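You operate a simulated robot arm through the tools that you are given. There is no shell and no other tool.

The job below is to be done with a simulated robot arm. You get a single attempt, and the scene is never put back.

## Task
Stop the drip at the blue drain port, then test it.
Fine: the low valve marked DRAIN shut first, clamp shut, wheel tight; open that valve fully, then shut it again.

The check looks at the end state, three seconds after you hand in, the way a careful person would. Anything else that was tipped, shoved, dropped, spilled or broken makes it a failure.

## Robot
A 7-joint arm with a two-finger parallel gripper, fixed in place. Base frame: the origin is at the foot of the arm, x ahead of it, y to its left, z up. Units: mm, degrees, N and s.
Its first joint turns from -166.0 to 166.0 degrees. Payload 4.4 kg.
Tool frame: the origin (TCP) lies between the finger pads and is the grasp point; the fingertips stand 23 mm ahead of it; z points along the fingers, y is the line along which they close. The gripper opens to 94 mm. The fingers are 38 mm wide and 10 mm thick; the gripper's body (54 by 96 mm) begins 39 mm behind the TCP.
Orientation is that of the tool frame in the base frame, as a unit quaternion [w, x, y, z]. With the fingers straight down and closing along the base's y, the tool's x points along the base's -x, its y along +y and its z along -z.

## Interface
- The arm moves only by the tool step_arm. Its argument "increments" is a list of rows, each a list of 3 entries, a list of its own where there are three numbers: the finger opening in mm, from 0 to 94, then the shift along the tool's x, y, z in units of 250 mm (1.0 is 250 mm), then the turn, a rotation vector about the tool's x, y, z in units of 45 degrees (1.0 is 45 degrees). In form: [[jaw, [tx, ty, tz], [ax, ay, az]], ...]. A call has 1 to 20 rows; each row is the pose to reach, as a shift and turn from the pose commanded when the call began, along the tool's axes at that moment. A call with a number of a shift or a turn outside -1 to 1 is refused whole. A row lasts 0.2 s, in which the tool goes at most 50 mm and 8.6 degrees; a call with a longer step from one row to the next is refused whole, and so is a gripper value outside its range. A pose out of reach is approached as far as the arm can. The call stops where the force on the tool passes 50 N (or 10 N more than at its start, if that is more) or the arm is blocked; 0.2 s more then pass. Each finger travels about 72 mm/s and halts on what it meets, pressing with about 23 N; the grip force reading is that of the motor and also rises with nothing between the fingers. The clock runs only during rows and for 0.2 s after the last one: add rows that repeat a pose to give the fingers time. The reply holds the time, the measured pose of the TCP, the force on the tool along the base axes, the opening and the grip force, in the units named above and with some noise, with the torque about the TCP (base axes, N m) and any sound that the robot's microphone picked up.
- Cameras (640 x 400 px; columns grow to the right, rows downward): "scene" is fixed at [228.5, 500, 1170]; the picture's right is [-0.07, -1.00, 0.00], its down [-0.50, 0.03, -0.86] and it looks along [0.86, -0.06, -0.50] (base axes); focal length 214 px, centre (320, 200). "wrist" rides on the gripper at [86, 16, -75] in the tool frame; the picture's right is [-0.18, 0.98, 0.00], its down [-0.58, -0.11, -0.81] and it looks along [-0.79, -0.15, 0.59] (tool axes); focal length 243 px, centre (320, 200). There is no depth. A picture from a camera that has moved, and an enlarged one, comes with that camera's place and axes in the base frame and with its lens. The place of the scene camera against the robot may be out by one fixed shift of up to 18 mm in any direction.
- get_image(camera): a new picture of that camera. No time passes.
- inspect(camera, box): a new picture of the part [left, top, right, bottom] of that camera's present view, enlarged. No time passes.
- finish_job(): hands the job in; it is judged then, once.

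Places have to be worked out from the pictures, the camera data and where the tool is seen. Open the gripper and draw the arm clear of the work before you hand the job in, unless the task says otherwise.

The tools are called as name(argument=value, ...) on one line, values as JSON. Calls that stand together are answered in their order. step_arm: Moves the arm, as the interface text tells. Its arguments: {"type":"object","properties":{"increments":{"type":"array","items":{"type":"array"}}},"required":["increments"]} The other tools are called the same way: get_image (camera) takes a picture; inspect (camera, box) takes an enlarged picture of a part of a camera's view; finish_job () hands the job in.

At the start:

```text
t: 0.0
position: [646.8, 191.2, 997.0]
orientation: [0.0, 0.001, 1.0, -0.001]
wrist_force: [-0.1, 0.6, 0.4]
ft_torque: [0.02, -0.01, -0.02]
grip_width: 94.3
gripper_force: 0.0
```

scene: 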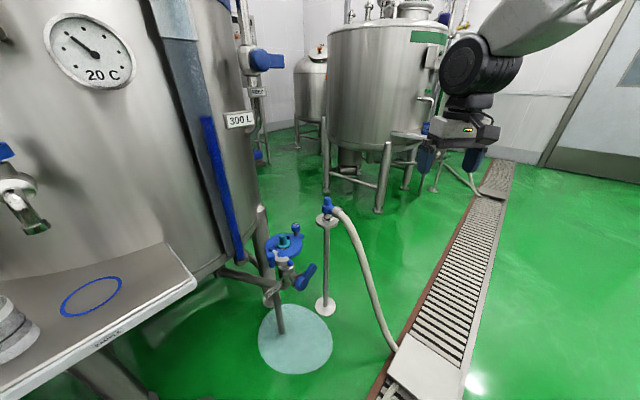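
wrist: 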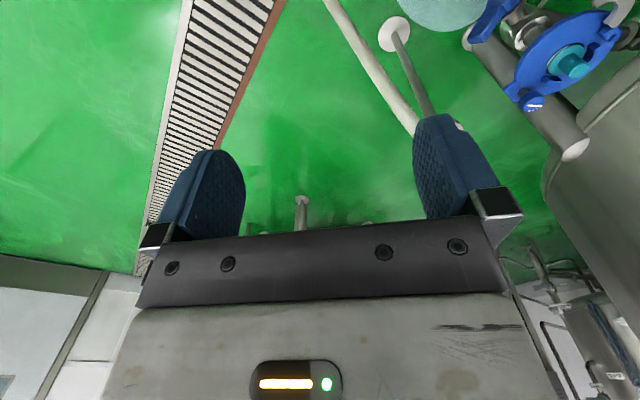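

I start by looking closely at the blue drain port area and its surroundings from both cameras.

inspect(camera="scene", box=[240, 180, 350, 320])

inspect(camera="wrist", box=[440, 0, 640, 125])

inspect(camera="scene", box=[180, 20, 340, 180])

inspect(camera="scene", box=[0, 120, 200, 400])

```text
2.86 times, centred on (295, 250) of scene
camera zoom: at [228.5, 500.0, 1170.0], right [-0.07, -1.0, 0.0], down [-0.5, 0.03, -0.86], along [0.86, -0.06, -0.5], focal length 613 px, centre (391, 57)
```

zoom: 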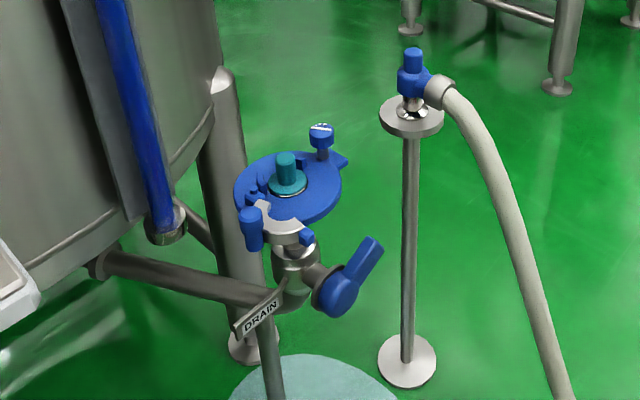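

```text
3.20 times, centred on (540, 62) of wrist
camera zoom: at [561.3, 208.0, 1072.0], right [0.18, 0.98, 0.0], down [0.58, -0.11, 0.81], along [0.79, -0.15, -0.59], focal length 776 px, centre (-384, 640)
```

zoom: 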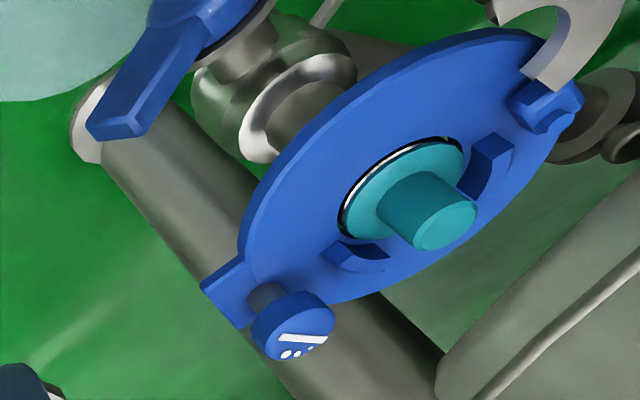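

```text
2.50 times, centred on (260, 100) of scene
camera zoom: at [228.5, 500.0, 1170.0], right [-0.07, -1.0, 0.0], down [-0.5, 0.03, -0.86], along [0.86, -0.06, -0.5], focal length 536 px, centre (470, 450)
```

zoom: 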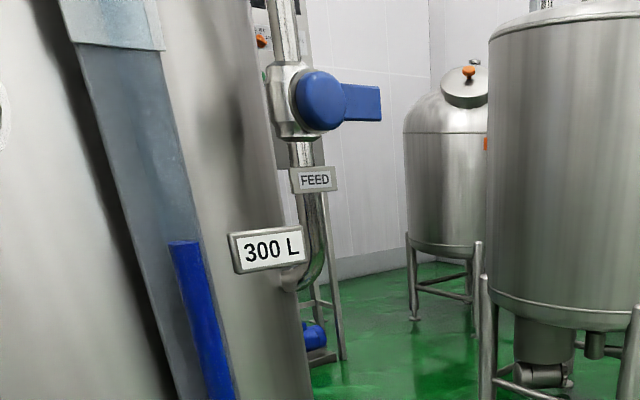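

```text
1.43 times, centred on (100, 260) of scene
camera zoom: at [228.5, 500.0, 1170.0], right [-0.07, -1.0, 0.0], down [-0.5, 0.03, -0.86], along [0.86, -0.06, -0.5], focal length 306 px, centre (634, 114)
```

zoom: 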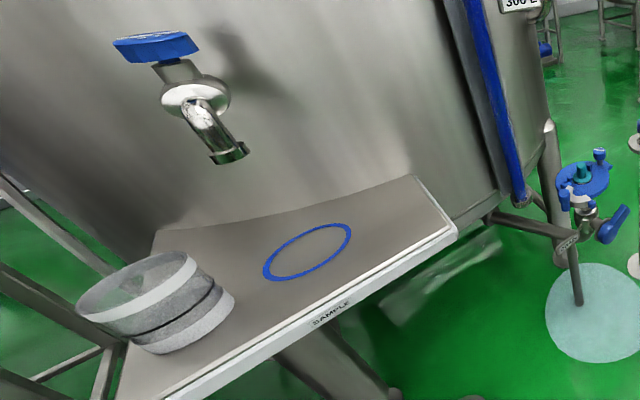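

The scene and wrist rays put the teal knob near (830, 588, 665) and the floor near z=0. I move the wrist camera closer, yawed 45° toward the port and still well above it, to study it.

step_arm(increments=[[94, [0.018, 0.097, 0.067], [0, 0, -0.1]], [94, [0.036, 0.194, 0.134], [0, 0, -0.2]], [94, [0.054, 0.291, 0.2], [0, 0, -0.3]], [94, [0.072, 0.388, 0.267], [0, 0, -0.4]], [94, [0.09, 0.485, 0.334], [0, 0, -0.5]], [94, [0.107, 0.581, 0.401], [0, 0, -0.6]], [94, [0.125, 0.678, 0.468], [0, 0, -0.7]], [94, [0.143, 0.775, 0.534], [0, 0, -0.8]], [94, [0.161, 0.872, 0.601], [0, 0, -0.9]], [94, [0.179, 0.969, 0.668], [0, 0, -1.0]]])

```text
t: 2.2
position: [602.3, 432.0, 829.4]
orientation: [0.0, -0.383, 0.924, 0.0]
wrist_force: [-0.2, 0.1, 0.9]
ft_torque: [0.01, 0.04, 0.0]
grip_width: 94.0
gripper_force: 0.0
```

The arm arrived at (602, 432, 829) as planned. I take pictures from here.

get_image(camera="wrist")

get_image(camera="scene")

```text
taken
camera wrist: at [530.2, 383.2, 904.1], right [-0.57, 0.82, 0.0], down [0.49, 0.33, 0.81], along [0.66, 0.46, -0.59], focal length 243 px, centre (320, 200)
```

wrist: 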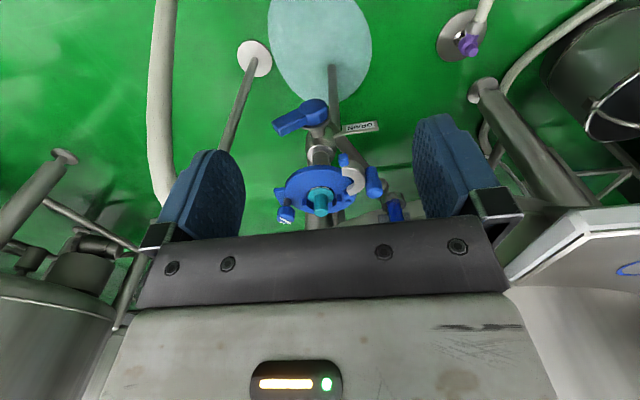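

```text
taken
```

scene: 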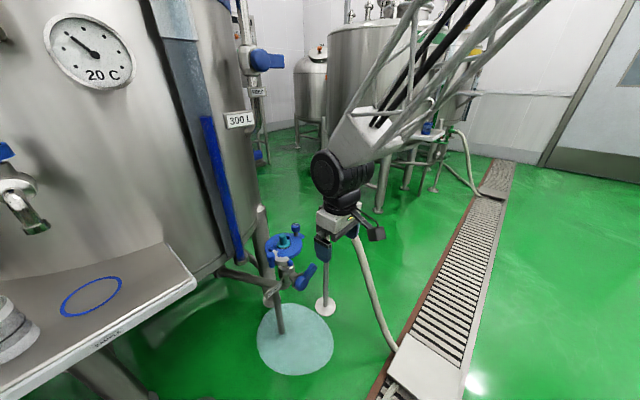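

The port is in view between the fingers; I enlarge it.

inspect(camera="wrist", box=[250, 80, 420, 240])

inspect(camera="scene", box=[255, 215, 325, 310])

```text
2.50 times, centred on (335, 160) of wrist
camera zoom: at [530.2, 383.2, 904.1], right [-0.57, 0.82, 0.0], down [0.49, 0.33, 0.81], along [0.66, 0.46, -0.59], focal length 606 px, centre (282, 300)
```

zoom: 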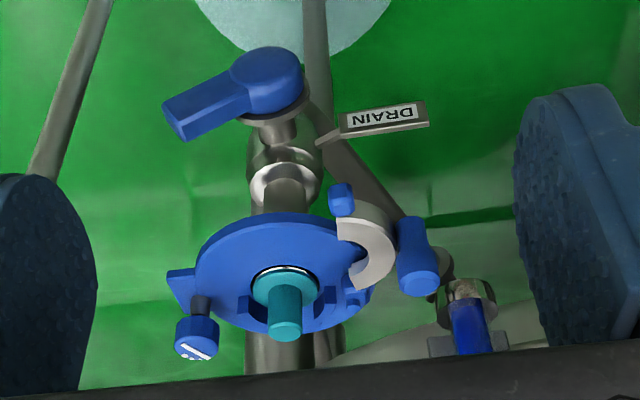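

```text
4.21 times, centred on (290, 262) of scene
camera zoom: at [228.5, 500.0, 1170.0], right [-0.07, -1.0, 0.0], down [-0.5, 0.03, -0.86], along [0.86, -0.06, -0.5], focal length 903 px, centre (446, -63)
```

zoom: 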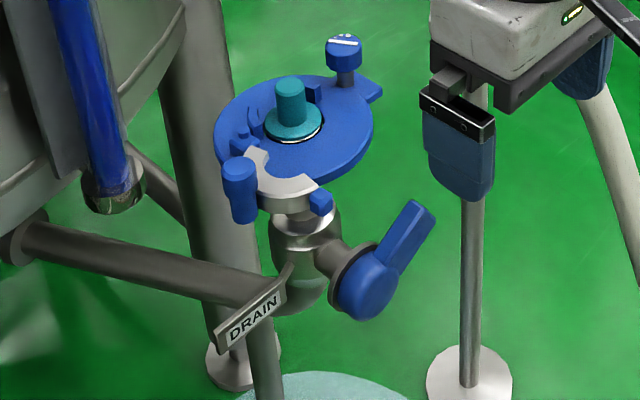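

The port has a flat blue disc, a grey C‑shaped clamp jaw hanging open with a blue handle, a striped blue knob on a tab and a blue lever on the valve stem. I move 140 mm closer along the view line, staying above it (fingertips ~z 725).

step_arm(increments=[[94, [-0.09, -0.017, 0.06], [0, 0, 0]], [94, [-0.18, -0.034, 0.12], [0, 0, 0]], [94, [-0.27, -0.05, 0.18], [0, 0, 0]], [94, [-0.36, -0.067, 0.25], [0, 0, 0]], [94, [-0.44, -0.084, 0.31], [0, 0, 0]]])

get_image(camera="wrist")

inspect(camera="wrist", box=[240, 40, 420, 220])

inspect(camera="scene", box=[255, 215, 325, 310])

```text
t: 3.4
position: [692.9, 495.8, 752.1]
orientation: [0.0, -0.383, 0.924, -0.001]
wrist_force: [-0.1, 0.3, -0.3]
ft_torque: [-0.02, 0.03, 0.02]
grip_width: 94.3
gripper_force: 0.1
```

```text
taken
camera wrist: at [621.1, 446.4, 827.3], right [-0.57, 0.82, 0.0], down [0.49, 0.33, 0.81], along [0.67, 0.46, -0.59], focal length 243 px, centre (320, 200)
```

wrist: 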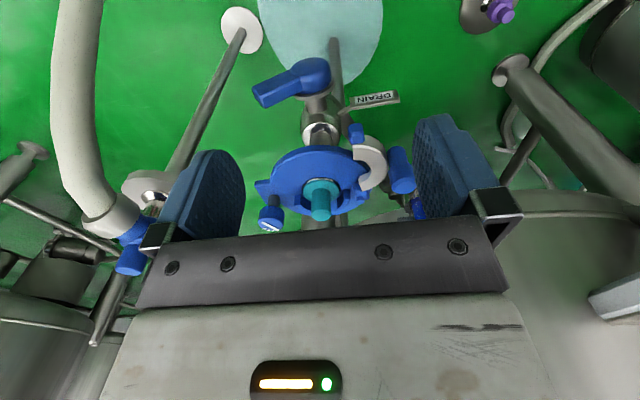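

```text
2.22 times, centred on (330, 130) of wrist
camera zoom: at [621.1, 446.4, 827.3], right [-0.57, 0.82, 0.0], down [0.49, 0.33, 0.81], along [0.67, 0.46, -0.59], focal length 539 px, centre (298, 356)
```

zoom: 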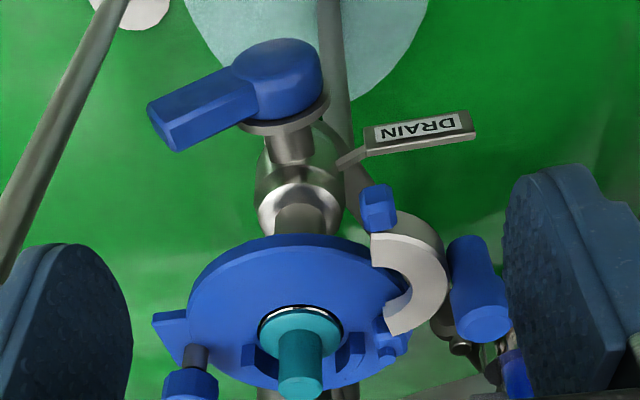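

```text
4.21 times, centred on (290, 262) of scene
camera zoom: at [228.5, 500.0, 1170.0], right [-0.07, -1.0, 0.0], down [-0.5, 0.03, -0.86], along [0.86, -0.06, -0.5], focal length 903 px, centre (446, -63)
```

zoom: 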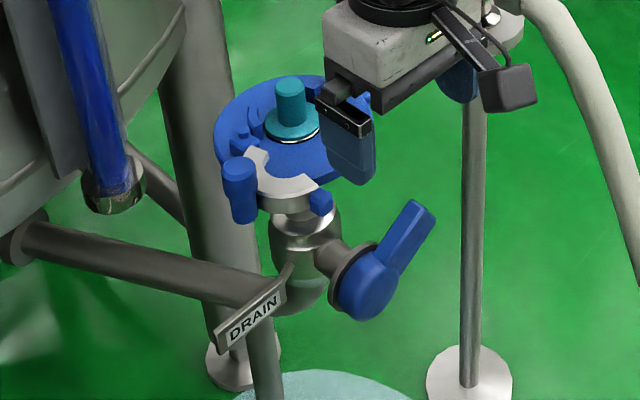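

The inspect zoom appears to give real extra detail, so I zoom tightly on the clamp, knob, and lever.

inspect(camera="wrist", box=[345, 110, 425, 225])

inspect(camera="wrist", box=[245, 160, 345, 240])

inspect(camera="scene", box=[264, 228, 304, 268])

inspect(camera="scene", box=[264, 250, 324, 300])

```text
3.48 times, centred on (385, 168) of wrist
camera zoom: at [621.1, 446.4, 827.3], right [-0.57, 0.82, 0.0], down [0.49, 0.33, 0.81], along [0.67, 0.46, -0.59], focal length 844 px, centre (94, 313)
```

zoom: 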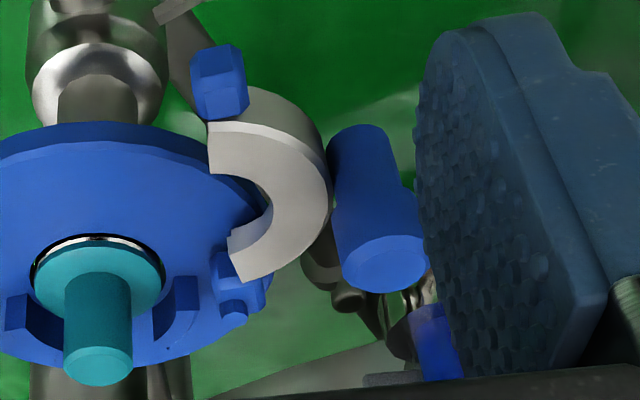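

```text
5.00 times, centred on (295, 200) of wrist
camera zoom: at [621.1, 446.4, 827.3], right [-0.57, 0.82, 0.0], down [0.49, 0.33, 0.81], along [0.67, 0.46, -0.59], focal length 1213 px, centre (445, 200)
```

zoom: 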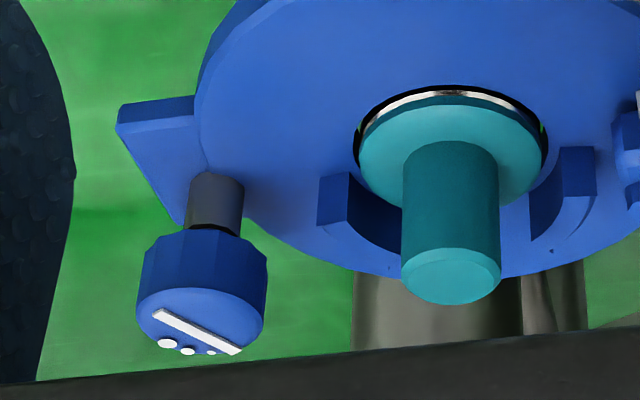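

```text
10.00 times, centred on (284, 248) of scene
camera zoom: at [228.5, 500.0, 1170.0], right [-0.07, -1.0, 0.0], down [-0.5, 0.03, -0.86], along [0.86, -0.06, -0.5], focal length 2145 px, centre (680, -280)
```

zoom: 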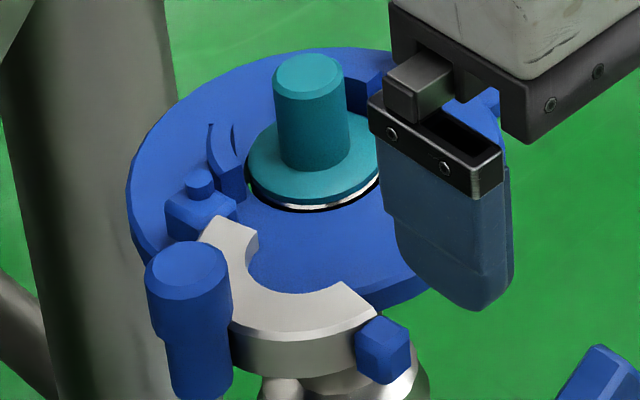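

```text
8.00 times, centred on (294, 275) of scene
camera zoom: at [228.5, 500.0, 1170.0], right [-0.07, -1.0, 0.0], down [-0.5, 0.03, -0.86], along [0.86, -0.06, -0.5], focal length 1716 px, centre (528, -400)
```

zoom: 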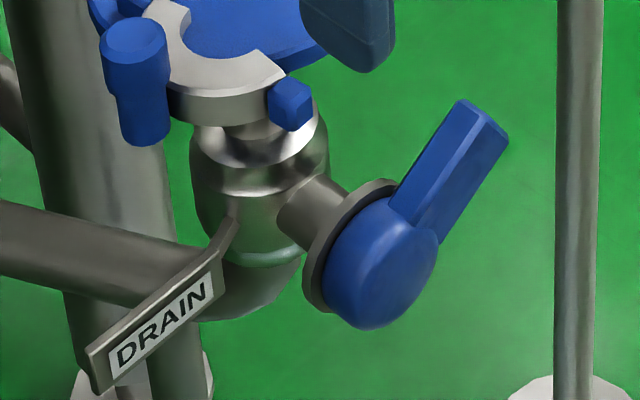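

Rough triangulation: port axis (834, 595), teal post top z≈659, hinge pin (796, 629), clamp handle (727, 622, z 620–672), lug (728, 563, 631), knob top (877, 547, 670), lever hub (765, 530, 491), lever tip (807, 481, 533), i.e. the lever is ~33° above horizontal. I want the wrist camera above the gripper for side approaches, so I roll the tool in free air here, starting with 45° steps.

step_arm(increments=[[94, [0, 0, 0], [0, 0, -0.17]], [94, [0, 0, 0], [0, 0, -0.34]], [94, [0, 0, 0], [0, 0, -0.51]], [94, [0, 0, 0], [0, 0, -0.68]], [94, [0, 0, 0], [0, 0, -0.85]], [94, [0, 0, 0], [0, 0, -1.0]]])

step_arm(increments=[[94, [0, 0, 0], [0, 0, -0.17]], [94, [0, 0, 0], [0, 0, -0.34]], [94, [0, 0, 0], [0, 0, -0.51]], [94, [0, 0, 0], [0, 0, -0.68]], [94, [0, 0, 0], [0, 0, -0.85]], [94, [0, 0, 0], [0, 0, -1.0]]])

get_image(camera="scene")

```text
t: 4.8
position: [694.4, 496.4, 750.7]
orientation: [0.0, 0.707, -0.707, 0.001]
wrist_force: [-0.5, -0.2, 0.3]
ft_torque: [-0.02, -0.04, 0.03]
grip_width: 93.9
gripper_force: 0.1
```

```text
t: 6.2
position: [694.6, 497.9, 753.0]
orientation: [0.0, 0.924, -0.382, 0.0]
wrist_force: [0.1, -0.3, 0.4]
ft_torque: [0.01, 0.0, -0.01]
grip_width: 93.9
gripper_force: 0.0
```

```text
taken
```

scene: 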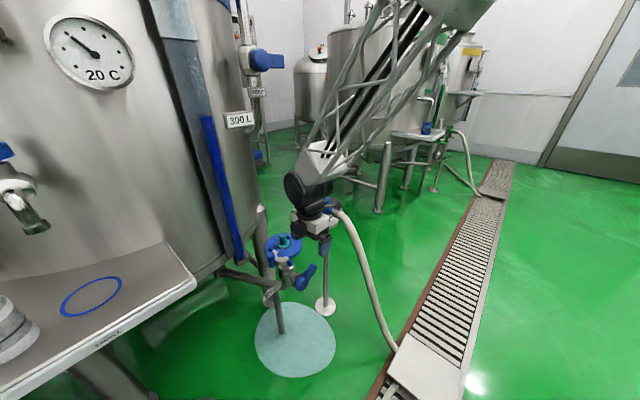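

The roll works without a limit so far, and the puddle seems slightly larger, so I should be quick. I check the wrist view from this roll before pitching the tool toward the lever.

get_image(camera="wrist")

inspect(camera="scene", box=[255, 215, 335, 315])

```text
taken
camera wrist: at [745.8, 424.7, 827.7], right [-0.82, -0.57, 0.0], down [-0.34, 0.49, 0.81], along [-0.46, 0.66, -0.59], focal length 243 px, centre (320, 200)
```

wrist: 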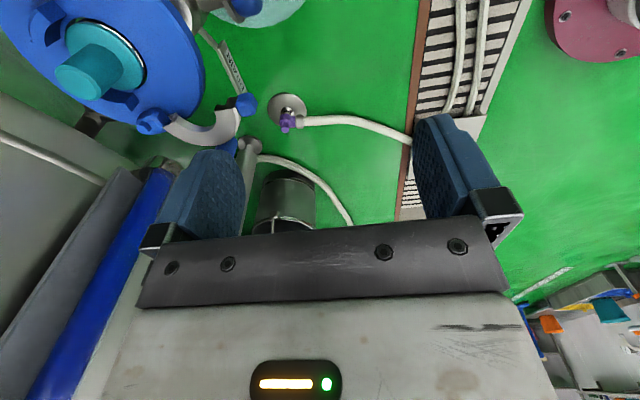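

```text
4.00 times, centred on (295, 265) of scene
camera zoom: at [228.5, 500.0, 1170.0], right [-0.07, -1.0, 0.0], down [-0.5, 0.03, -0.86], along [0.86, -0.06, -0.5], focal length 858 px, centre (420, -60)
```

zoom: 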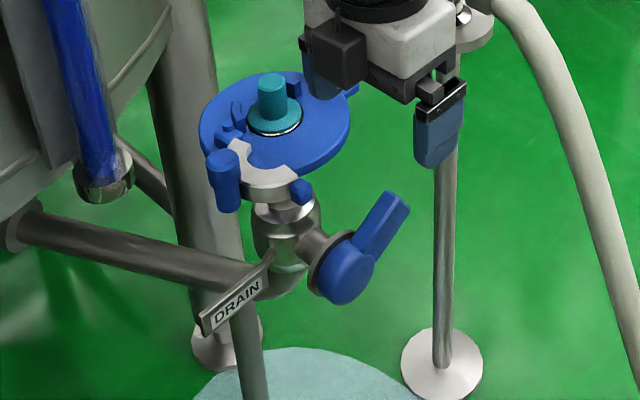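

The port and clamp show at the top left here; I zoom in for the clamp geometry.

inspect(camera="wrist", box=[0, 0, 270, 170])

```text
2.35 times, centred on (135, 85) of wrist
camera zoom: at [745.8, 424.7, 827.7], right [-0.82, -0.57, 0.0], down [-0.34, 0.49, 0.81], along [-0.46, 0.66, -0.59], focal length 571 px, centre (755, 471)
```

zoom: 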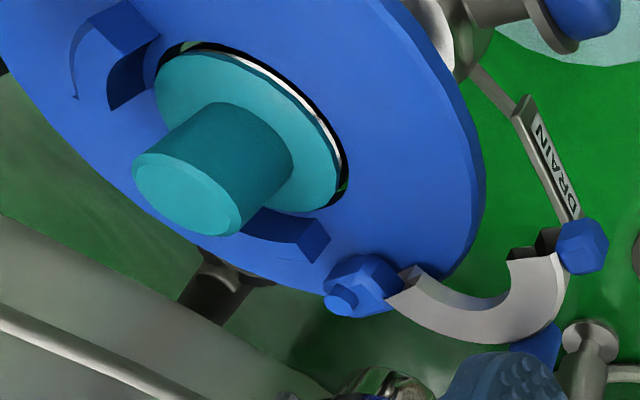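

The lever sits in a plane about 922 mm along the (0.74, 0.67) direction. I now descend and pitch the tool 45° forward, heading to a pre-approach point roughly 110 mm on the robot side of the lever.

step_arm(increments=[[94, [0.018, 0.011, 0.06], [0.125, 0, 0]], [94, [0.035, 0.021, 0.12], [0.25, 0, 0]], [94, [0.053, 0.032, 0.18], [0.375, 0, 0]], [94, [0.07, 0.043, 0.24], [0.5, 0, 0]], [94, [0.088, 0.053, 0.3], [0.625, 0, 0]], [94, [0.106, 0.064, 0.36], [0.75, 0, 0]], [94, [0.123, 0.075, 0.42], [0.875, 0, 0]], [94, [0.141, 0.085, 0.48], [1.0, 0, 0]]])

step_arm(increments=[[80, [0.014, 0.047, 0.034], [0.125, 0, 0]], [70, [0.028, 0.094, 0.068], [0.25, 0, 0]], [60, [0.042, 0.141, 0.102], [0.375, 0, 0]], [60, [0.056, 0.188, 0.136], [0.5, 0, 0]], [60, [0.07, 0.236, 0.17], [0.625, 0, 0]], [60, [0.084, 0.283, 0.204], [0.75, 0, 0]], [60, [0.098, 0.33, 0.239], [0.875, 0, 0]], [60, [0.112, 0.378, 0.273], [1.0, 0, 0]]])

get_image(camera="wrist")

get_image(camera="scene")

```text
t: 8.0
position: [708.2, 465.9, 656.0]
orientation: [-0.305, 0.872, -0.362, 0.127]
wrist_force: [-0.2, 0.5, -0.8]
ft_torque: [0.0, 0.0, 0.01]
grip_width: 94.0
gripper_force: 0.0
out of reach, approached as far as the arm can: row 7, 8
```

```text
t: 9.8
position: [732.8, 465.4, 659.4]
orientation: [-0.304, 0.861, -0.375, 0.161]
wrist_force: [0.1, 0.9, 0.1]
ft_torque: [-0.01, 0.01, 0.0]
grip_width: 59.9
gripper_force: 0.1
out of reach, approached as far as the arm can: row 1, 2, 3, 4, 5, 6, 7, 8
```

```text
taken
camera wrist: at [744.4, 363.6, 711.1], right [-0.66, -0.39, -0.64], down [-0.73, 0.17, 0.66], along [-0.15, 0.91, -0.4], focal length 243 px, centre (320, 200)
```

wrist: 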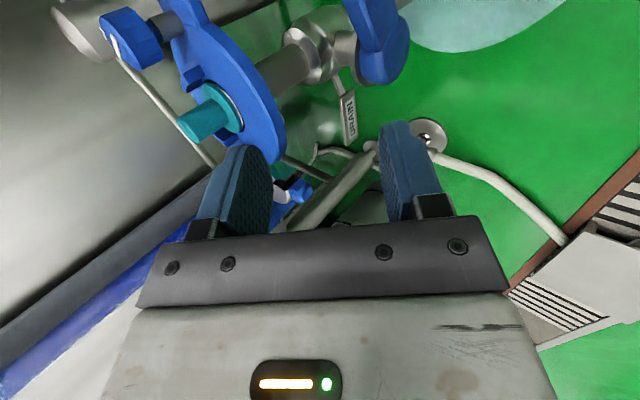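

```text
taken
```

scene: 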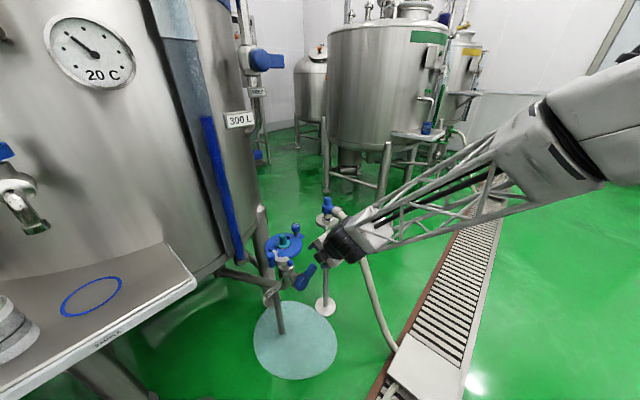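

Pitching past ~40° forward is out of reach (tool aligned with the forearm), so I'll work with the tool nearly down instead. I issue a null move to learn which pose counts as "commanded" now.

step_arm(increments=[[60, [0, 0, 0], [0, 0, 0]]])

```text
t: 10.2
position: [733.1, 466.2, 660.0]
orientation: [-0.304, 0.861, -0.375, 0.161]
wrist_force: [0.0, 0.0, -0.1]
ft_torque: [-0.01, 0.01, -0.01]
grip_width: 60.1
gripper_force: 0.0
```

The commanded pose is the clamped one, good. The present roll (fingers closing front/back along the valve stem direction, camera to the right) suits pinching the lever; I zoom on the lever from both cameras to refine it.

inspect(camera="wrist", box=[260, 0, 430, 110])

inspect(camera="scene", box=[264, 250, 324, 300])

inspect(camera="wrist", box=[40, 0, 330, 200])

```text
3.64 times, centred on (345, 55) of wrist
camera zoom: at [744.3, 363.6, 711.0], right [-0.66, -0.39, -0.64], down [-0.73, 0.17, 0.66], along [-0.15, 0.91, -0.4], focal length 882 px, centre (229, 727)
```

zoom: 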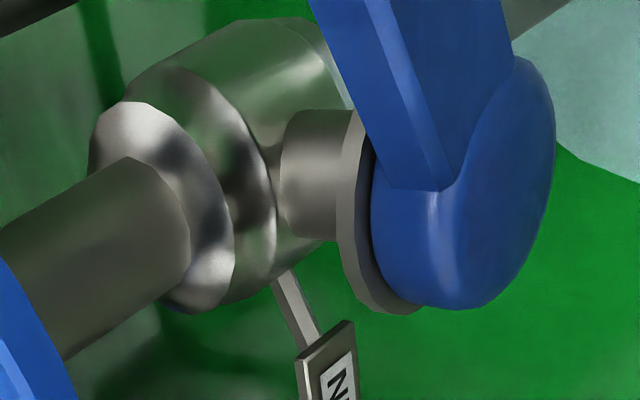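

```text
8.00 times, centred on (294, 275) of scene
camera zoom: at [228.5, 500.0, 1170.0], right [-0.07, -1.0, 0.0], down [-0.5, 0.03, -0.86], along [0.86, -0.06, -0.5], focal length 1716 px, centre (528, -400)
```

zoom: 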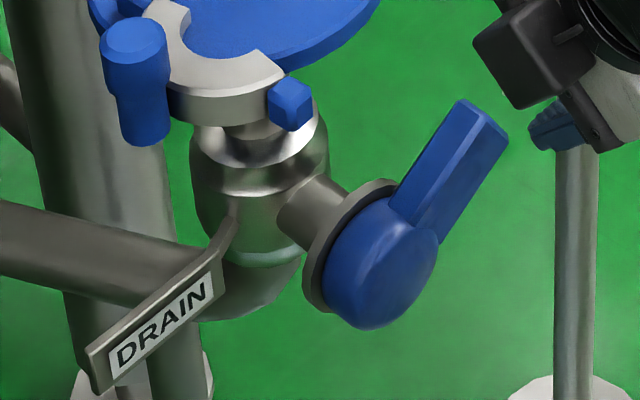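

```text
2.00 times, centred on (185, 100) of wrist
camera zoom: at [744.3, 363.6, 711.0], right [-0.66, -0.39, -0.64], down [-0.73, 0.17, 0.66], along [-0.15, 0.91, -0.4], focal length 485 px, centre (590, 400)
```

zoom: 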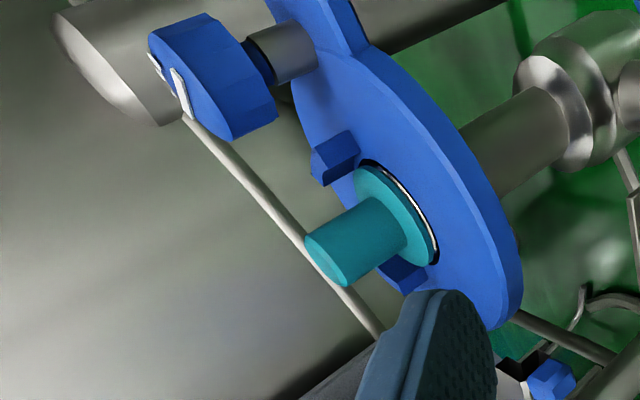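

The lever is a chunky grip on a domed hub, with free space behind it. I reduce the pitch to ~30° and go to a pre-grasp point 70 mm back along the tool axis from the lever's middle.

step_arm(increments=[[60, [0.016, 0.02, 0.063], [-0.045, -0.011, 0.007]], [60, [0.033, 0.04, 0.127], [-0.09, -0.021, 0.014]], [60, [0.049, 0.061, 0.19], [-0.135, -0.032, 0.02]], [60, [0.066, 0.081, 0.254], [-0.18, -0.042, 0.027]], [60, [0.082, 0.101, 0.317], [-0.225, -0.053, 0.034]]])

get_image(camera="wrist")

inspect(camera="scene", box=[255, 215, 335, 315])

```text
t: 11.4
position: [775.8, 472.4, 584.9]
orientation: [-0.236, 0.883, -0.393, 0.105]
wrist_force: [1.0, -0.5, 0.3]
ft_torque: [-0.01, 0.01, -0.03]
grip_width: 59.9
gripper_force: 0.1
```

```text
taken
camera wrist: at [796.3, 373.7, 642.1], right [-0.76, -0.43, -0.49], down [-0.62, 0.23, 0.75], along [-0.22, 0.87, -0.44], focal length 243 px, centre (320, 200)
```

wrist: 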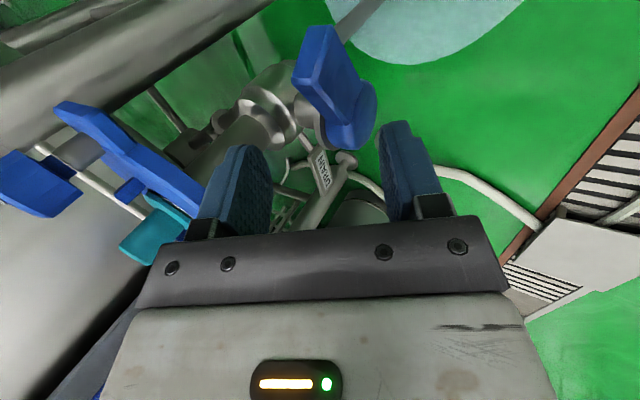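

```text
4.00 times, centred on (295, 265) of scene
camera zoom: at [228.5, 500.0, 1170.0], right [-0.07, -1.0, 0.0], down [-0.5, 0.03, -0.86], along [0.86, -0.06, -0.5], focal length 858 px, centre (420, -60)
```

zoom: 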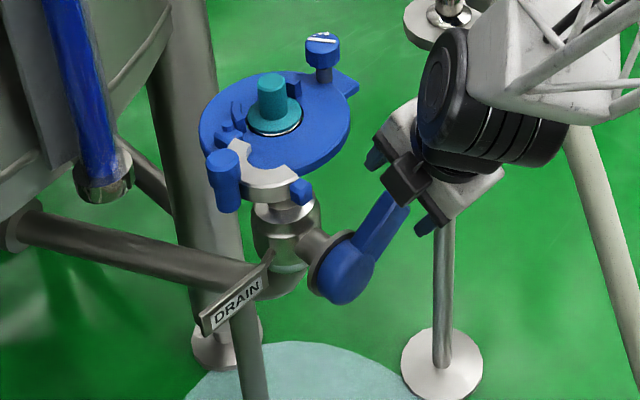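

The lever lies nicely between the finger columns in this view. I zoom to refine its exact position and depth before closing in.

inspect(camera="wrist", box=[250, 10, 410, 170])

inspect(camera="scene", box=[280, 245, 325, 300])

```text
2.50 times, centred on (330, 90) of wrist
camera zoom: at [796.3, 373.7, 642.1], right [-0.76, -0.43, -0.49], down [-0.62, 0.23, 0.75], along [-0.22, 0.87, -0.44], focal length 606 px, centre (295, 475)
```

zoom: 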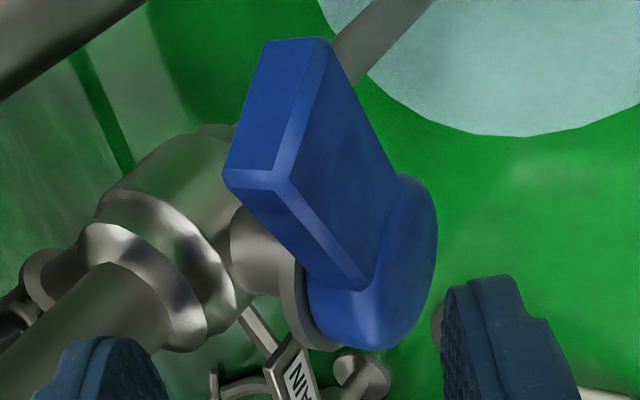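

```text
7.27 times, centred on (302, 272) of scene
camera zoom: at [228.5, 500.0, 1170.0], right [-0.07, -1.0, 0.0], down [-0.5, 0.03, -0.86], along [0.86, -0.06, -0.5], focal length 1560 px, centre (447, -327)
```

zoom: 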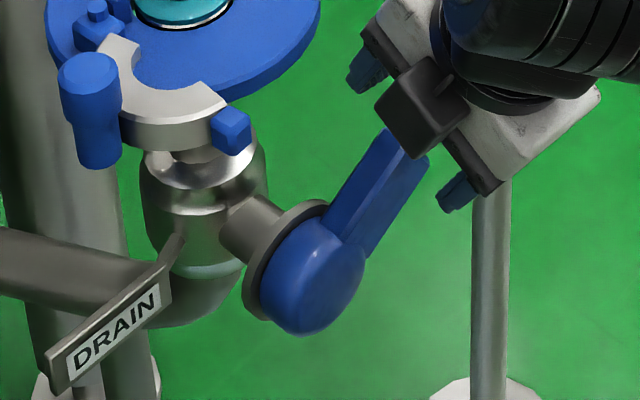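

Refined: hub ≈ (772, 534, 478), lever tip ≈ (823, 482, 512) → lever ~25° above horizontal, ~80 mm long, ~33 mm wide, ~19 mm thick. I advance along the tool axis to straddle the lever 58 mm from the hub, fingers still open 60.

step_arm(increments=[[60, [0.003, 0.004, 0.056], [0, -0.005, -0.008]], [60, [0.006, 0.008, 0.112], [0, -0.009, -0.016]], [60, [0.009, 0.012, 0.168], [0, -0.014, -0.024]], [60, [0.011, 0.016, 0.224], [0, -0.019, -0.032]], [60, [0.014, 0.02, 0.28], [0, -0.023, -0.04]], [60, [0.017, 0.024, 0.335], [0, -0.028, -0.048]]])

get_image(camera="wrist")

inspect(camera="scene", box=[265, 235, 335, 305])

```text
t: 12.8
position: [808.0, 494.1, 508.9]
orientation: [-0.238, 0.891, -0.374, 0.099]
wrist_force: [0.3, 0.3, 0.2]
ft_torque: [-0.01, 0.01, 0.03]
grip_width: 60.0
gripper_force: 0.0
```

```text
taken
camera wrist: at [832.2, 395.9, 565.5], right [-0.74, -0.46, -0.49], down [-0.63, 0.2, 0.75], along [-0.25, 0.86, -0.44], focal length 243 px, centre (320, 200)
```

wrist: 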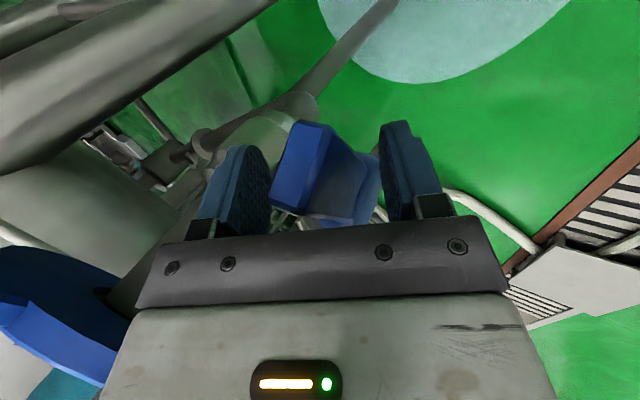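

```text
5.71 times, centred on (300, 270) of scene
camera zoom: at [228.5, 500.0, 1170.0], right [-0.07, -1.0, 0.0], down [-0.5, 0.03, -0.86], along [0.86, -0.06, -0.5], focal length 1226 px, centre (434, -200)
```

zoom: 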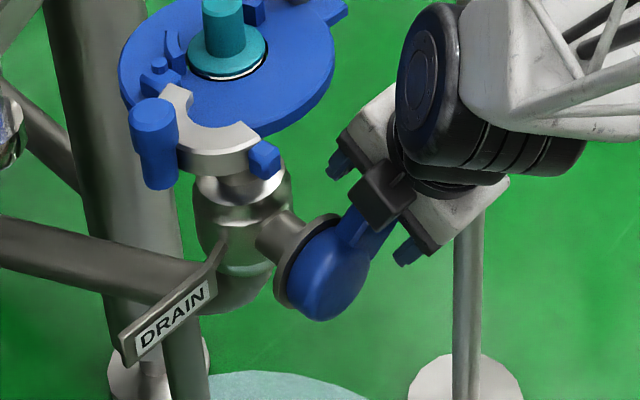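

The lever sits between the pads, about 3 mm off centre toward the rear finger. I shift 3 mm and close on it.

step_arm(increments=[[50, [0, -0.012, 0], [0, 0, 0]], [35, [0, -0.012, 0], [0, 0, 0]], [15, [0, -0.012, 0], [0, 0, 0]], [10, [0, -0.012, 0], [0, 0, 0]], [10, [0, -0.012, 0], [0, 0, 0]]])

get_image(camera="wrist")

```text
t: 14.0
position: [806.4, 493.9, 508.2]
orientation: [-0.238, 0.891, -0.374, 0.1]
wrist_force: [-22.9, -39.5, 4.0]
ft_torque: [-2.0, 1.69, 1.51]
grip_width: 44.9
gripper_force: 44.4
```

```text
taken
camera wrist: at [832.2, 396.8, 565.2], right [-0.74, -0.47, -0.49], down [-0.63, 0.2, 0.75], along [-0.25, 0.86, -0.44], focal length 243 px, centre (320, 200)
```

wrist: 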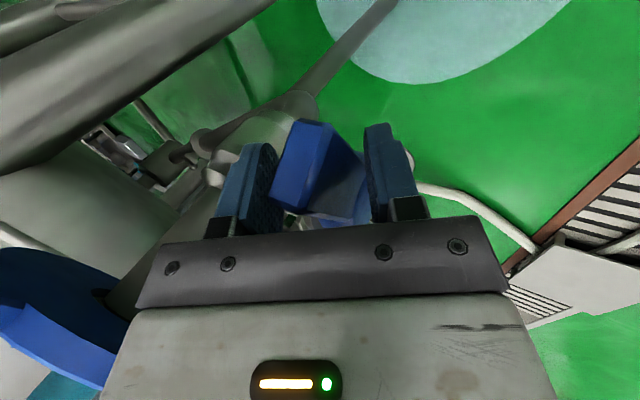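

The fingers halted at 45 mm with ~46 N pushing the tool back toward the robot, so the front finger is on something off-centre (probably the hub dome). I look closely before going on.

inspect(camera="wrist", box=[200, 100, 440, 240])

inspect(camera="scene", box=[285, 245, 330, 295])

```text
2.67 times, centred on (320, 170) of wrist
camera zoom: at [832.2, 396.8, 565.2], right [-0.74, -0.47, -0.49], down [-0.63, 0.2, 0.75], along [-0.25, 0.86, -0.44], focal length 647 px, centre (320, 280)
```

zoom: 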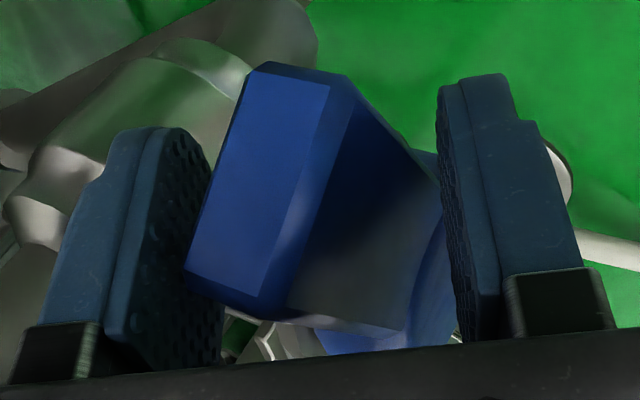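

```text
8.00 times, centred on (308, 270) of scene
camera zoom: at [228.5, 500.0, 1170.0], right [-0.07, -1.0, 0.0], down [-0.5, 0.03, -0.86], along [0.86, -0.06, -0.5], focal length 1716 px, centre (420, -360)
```

zoom: 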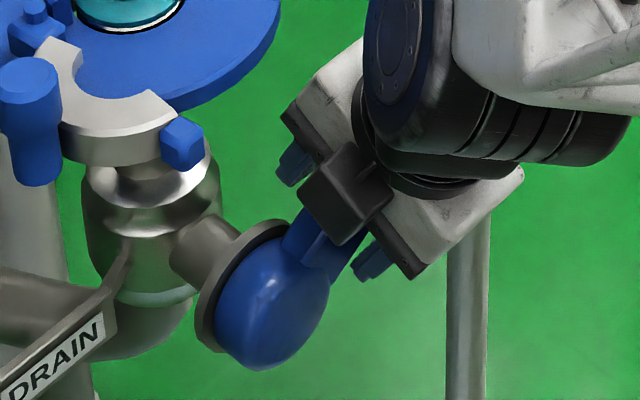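

The front finger's inner corner is on the hub dome, and the coupled fingers halted there. I reopen, shift 12 mm outward along the lever (tool +x), and close again.

step_arm(increments=[[60, [0, 0, 0], [0, 0, 0]], [60, [0.024, 0, 0], [0, 0, 0]], [60, [0.048, -0.004, 0], [0, 0, 0]], [60, [0.048, -0.004, 0], [0, 0, 0]]])

step_arm(increments=[[45, [0, 0, 0], [0, 0, 0]], [38, [0, 0, 0], [0, 0, 0]], [33, [0, 0, 0], [0, 0, 0]], [28, [0, 0, 0], [0, 0, 0]], [28, [0, 0, 0], [0, 0, 0]]])

inspect(camera="wrist", box=[200, 100, 440, 240])

```text
t: 15.0
position: [816.3, 487.1, 512.8]
orientation: [-0.239, 0.891, -0.374, 0.1]
wrist_force: [0.0, 0.4, -0.1]
ft_torque: [-0.04, 0.01, 0.01]
grip_width: 60.2
gripper_force: 0.1
```

```text
t: 16.2
position: [816.7, 485.0, 509.8]
orientation: [-0.238, 0.891, -0.373, 0.1]
wrist_force: [-28.2, -38.9, 3.1]
ft_torque: [-1.72, 1.6, 1.38]
grip_width: 44.1
gripper_force: 45.0
```

```text
2.67 times, centred on (320, 170) of wrist
camera zoom: at [840.5, 387.9, 566.8], right [-0.74, -0.47, -0.49], down [-0.63, 0.2, 0.75], along [-0.25, 0.86, -0.44], focal length 647 px, centre (320, 280)
```

zoom: 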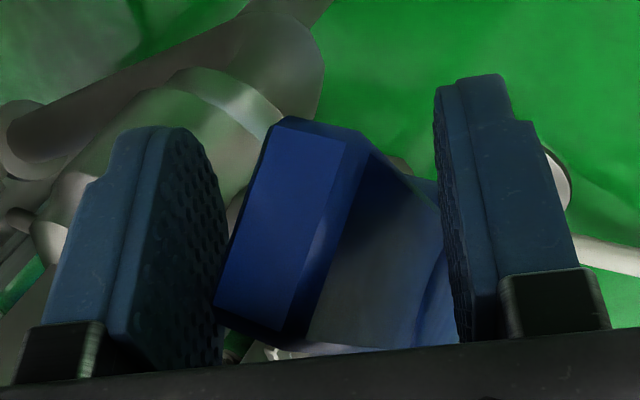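

Still blocked by the hub dome at the fingers' lower inner corner (contact computed low and left of the TCP). The lever centreline here is at z≈509, so I back out 13 mm along the tool axis to keep the fingertips above the dome and close again.

step_arm(increments=[[60, [0, 0, 0], [0, 0, 0]], [60, [0, 0, -0.026], [0, 0, 0]], [60, [0, 0, -0.052], [0, 0, 0]]])

step_arm(increments=[[45, [0, 0, 0], [0, 0, 0]], [38, [0, 0, 0], [0, 0, 0]], [33, [0, 0, 0], [0, 0, 0]], [28, [0, 0, 0], [0, 0, 0]], [28, [0, 0, 0], [0, 0, 0]]])

inspect(camera="wrist", box=[200, 100, 440, 240])

```text
t: 17.0
position: [812.3, 480.4, 523.2]
orientation: [-0.239, 0.891, -0.374, 0.1]
wrist_force: [-0.3, -0.5, 0.3]
ft_torque: [-0.02, -0.01, -0.01]
grip_width: 60.1
gripper_force: 0.2
```

```text
t: 18.2
position: [812.5, 482.6, 523.3]
orientation: [-0.24, 0.89, -0.374, 0.1]
wrist_force: [15.2, 10.9, 7.1]
ft_torque: [-0.65, 1.04, 0.86]
grip_width: 36.4
gripper_force: 45.6
```

```text
2.67 times, centred on (320, 170) of wrist
camera zoom: at [837.4, 385.5, 581.1], right [-0.74, -0.46, -0.49], down [-0.63, 0.2, 0.75], along [-0.25, 0.86, -0.44], focal length 647 px, centre (320, 280)
```

zoom: 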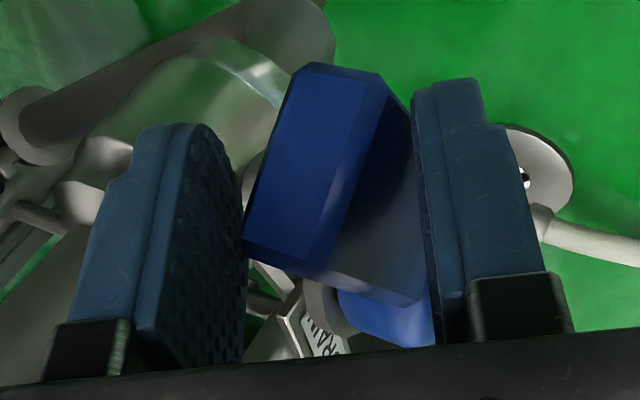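

Now both pads hold the lever (36 mm, nearly balanced). I drag it down along the arc around the hub toward horizontal (shut).

step_arm(increments=[[28, [0.0048, 0.0058, 0.01], [0, 0, 0]], [28, [0.0096, 0.0116, 0.02], [0, 0, 0]], [28, [0.0134, 0.0175, 0.03], [0, 0, 0]], [28, [0.0172, 0.0235, 0.0404], [0, 0, 0]], [28, [0.0198, 0.0296, 0.051], [0, 0, 0]], [28, [0.0224, 0.0357, 0.0615], [0, 0, 0]], [28, [0.0256, 0.0484, 0.0833], [0, 0, 0]]])

inspect(camera="wrist", box=[200, 60, 440, 240])

inspect(camera="scene", box=[265, 235, 335, 305])

```text
t: 19.8
position: [814.8, 477.9, 494.9]
orientation: [-0.237, 0.891, -0.374, 0.099]
wrist_force: [-5.3, -4.1, -2.1]
ft_torque: [-0.12, 0.13, 0.14]
grip_width: 31.3
gripper_force: 3.7
```

```text
2.22 times, centred on (320, 150) of wrist
camera zoom: at [839.7, 380.6, 552.8], right [-0.74, -0.47, -0.49], down [-0.62, 0.2, 0.75], along [-0.25, 0.86, -0.44], focal length 539 px, centre (320, 311)
```

zoom: 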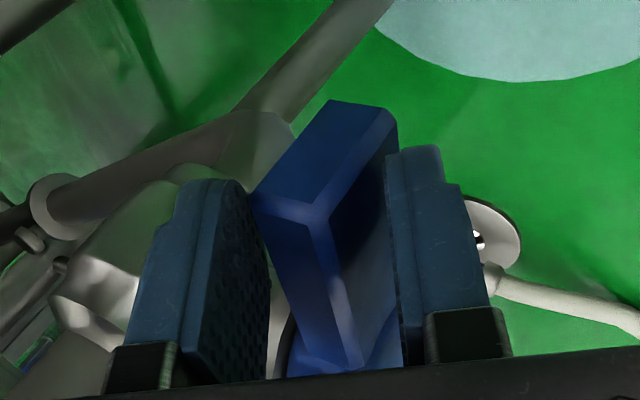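

```text
5.71 times, centred on (300, 270) of scene
camera zoom: at [228.5, 500.0, 1170.0], right [-0.07, -1.0, 0.0], down [-0.5, 0.03, -0.86], along [0.86, -0.06, -0.5], focal length 1226 px, centre (434, -200)
```

zoom: 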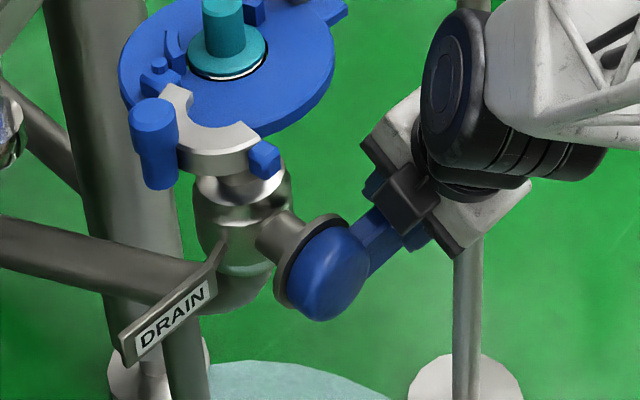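

The lever now looks horizontal (θ≈0±3°). I re-grip and press a little further down to feel whether it is at its shut stop.

step_arm(increments=[[20, [0, 0, 0], [0, 0, 0]], [15, [0, 0, 0], [0, 0, 0]], [15, [0, 0, 0], [0, 0, 0]]])

step_arm(increments=[[15, [0, 0.005, 0.0086], [0, 0, 0]], [15, [0, 0.01, 0.0173], [0, 0, 0]], [15, [0, 0.015, 0.026], [0, 0, 0]], [15, [0, 0.02, 0.0346], [0, 0, 0]], [15, [0, 0.024, 0.0415], [0, 0, 0]]])

inspect(camera="wrist", box=[200, 60, 440, 240])

```text
t: 20.6
position: [815.2, 477.7, 496.1]
orientation: [-0.237, 0.891, -0.374, 0.099]
wrist_force: [-31.2, -23.2, -11.7]
ft_torque: [-1.68, 0.44, 1.71]
grip_width: 30.1
gripper_force: 45.1
```

```text
t: 20.9
position: [814.7, 477.7, 495.4]
orientation: [-0.236, 0.892, -0.373, 0.098]
wrist_force: [-9.8, -11.9, 13.9]
ft_torque: [-0.87, 0.9, 1.9]
grip_width: 30.2
gripper_force: 45.1
stopped in row 1: the force on the tool passed its limit at 62 N (the readings are from after the stop); the commanded pose is now the measured one
```

```text
2.22 times, centred on (320, 150) of wrist
camera zoom: at [839.8, 380.5, 552.7], right [-0.74, -0.47, -0.49], down [-0.62, 0.2, 0.76], along [-0.26, 0.86, -0.44], focal length 539 px, centre (320, 311)
```

zoom: 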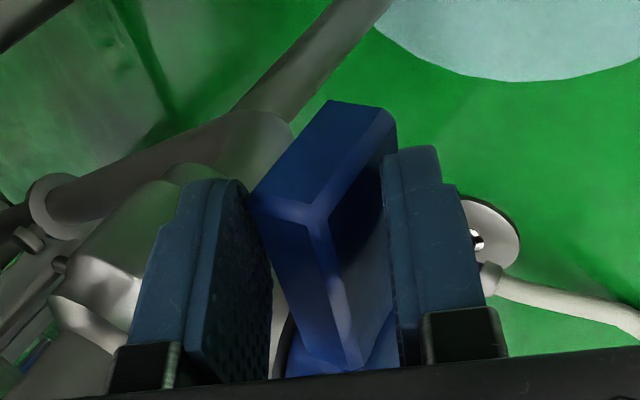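

The force jumped past 60 N after ~2.5 mm with no lever motion, so the lever is on its shut stop (horizontal). I open the fingers and back straight out along the tool axis.

step_arm(increments=[[60, [0, 0, 0], [0, 0, 0]], [60, [0, 0, 0], [0, 0, 0]], [60, [0, 0, -0.08], [0, 0, 0]], [60, [0, 0, -0.2], [0, 0, 0]], [60, [0, 0, -0.32], [0, 0, 0]], [60, [0, 0, -0.44], [0, 0, 0]]])

inspect(camera="scene", box=[245, 225, 345, 400])

get_image(camera="wrist")

```text
t: 22.3
position: [776.6, 439.4, 591.9]
orientation: [-0.237, 0.891, -0.374, 0.098]
wrist_force: [-0.6, 0.3, 0.4]
ft_torque: [0.02, -0.02, -0.01]
grip_width: 60.3
gripper_force: 0.2
```

```text
2.29 times, centred on (295, 312) of scene
camera zoom: at [228.5, 500.0, 1170.0], right [-0.07, -1.0, 0.0], down [-0.5, 0.03, -0.86], along [0.86, -0.06, -0.5], focal length 490 px, centre (377, -57)
```

zoom: 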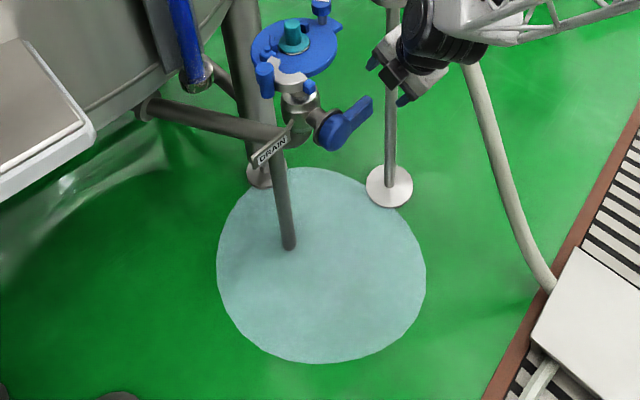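

```text
taken
camera wrist: at [802.1, 342.0, 648.8], right [-0.74, -0.47, -0.49], down [-0.62, 0.2, 0.76], along [-0.26, 0.86, -0.44], focal length 243 px, centre (320, 200)
```

wrist: 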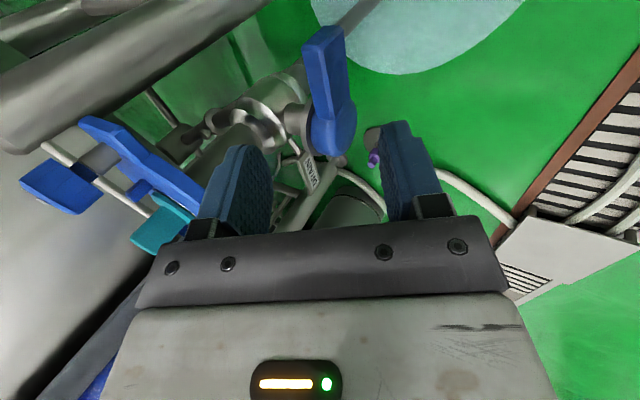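

The lever is now level, pointing right (matches the θ=0 projection). Next I rise and bring the tool vertical, keeping this roll, on the way to a point above the clamp handle at about (727, 621).

step_arm(increments=[[60, [-0.044, -0.063, -0.082], [-0.111, 0, 0]], [60, [-0.087, -0.125, -0.163], [-0.222, 0, 0]], [60, [-0.131, -0.188, -0.245], [-0.333, 0, 0]], [60, [-0.175, -0.251, -0.326], [-0.445, 0, 0]], [60, [-0.218, -0.313, -0.408], [-0.556, 0, 0]], [60, [-0.262, -0.376, -0.489], [-0.667, 0, 0]]])

get_image(camera="wrist")

inspect(camera="scene", box=[245, 205, 345, 300])

```text
t: 23.7
position: [744.8, 502.1, 743.0]
orientation: [0.003, 0.923, -0.386, -0.003]
wrist_force: [-0.7, -0.3, -0.2]
ft_torque: [-0.02, -0.01, 0.0]
grip_width: 59.9
gripper_force: 0.0
```

```text
taken
camera wrist: at [795.1, 430.3, 817.0], right [-0.83, -0.56, 0.01], down [-0.32, 0.49, 0.81], along [-0.45, 0.67, -0.59], focal length 243 px, centre (320, 200)
```

wrist: 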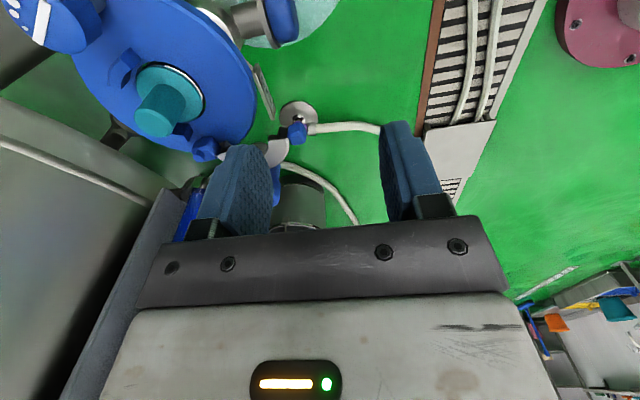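

```text
4.21 times, centred on (295, 252) of scene
camera zoom: at [228.5, 500.0, 1170.0], right [-0.07, -1.0, 0.0], down [-0.5, 0.03, -0.86], along [0.86, -0.06, -0.5], focal length 903 px, centre (425, -21)
```

zoom: 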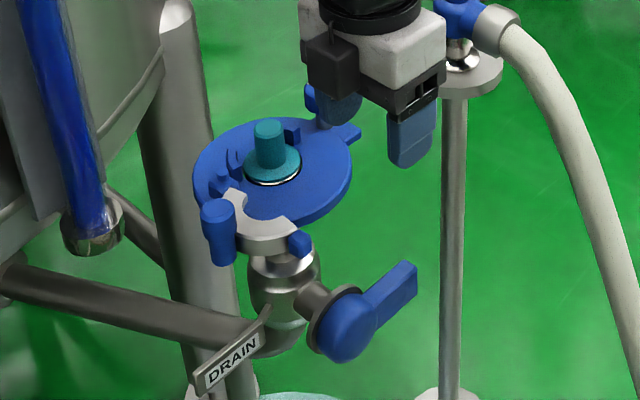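

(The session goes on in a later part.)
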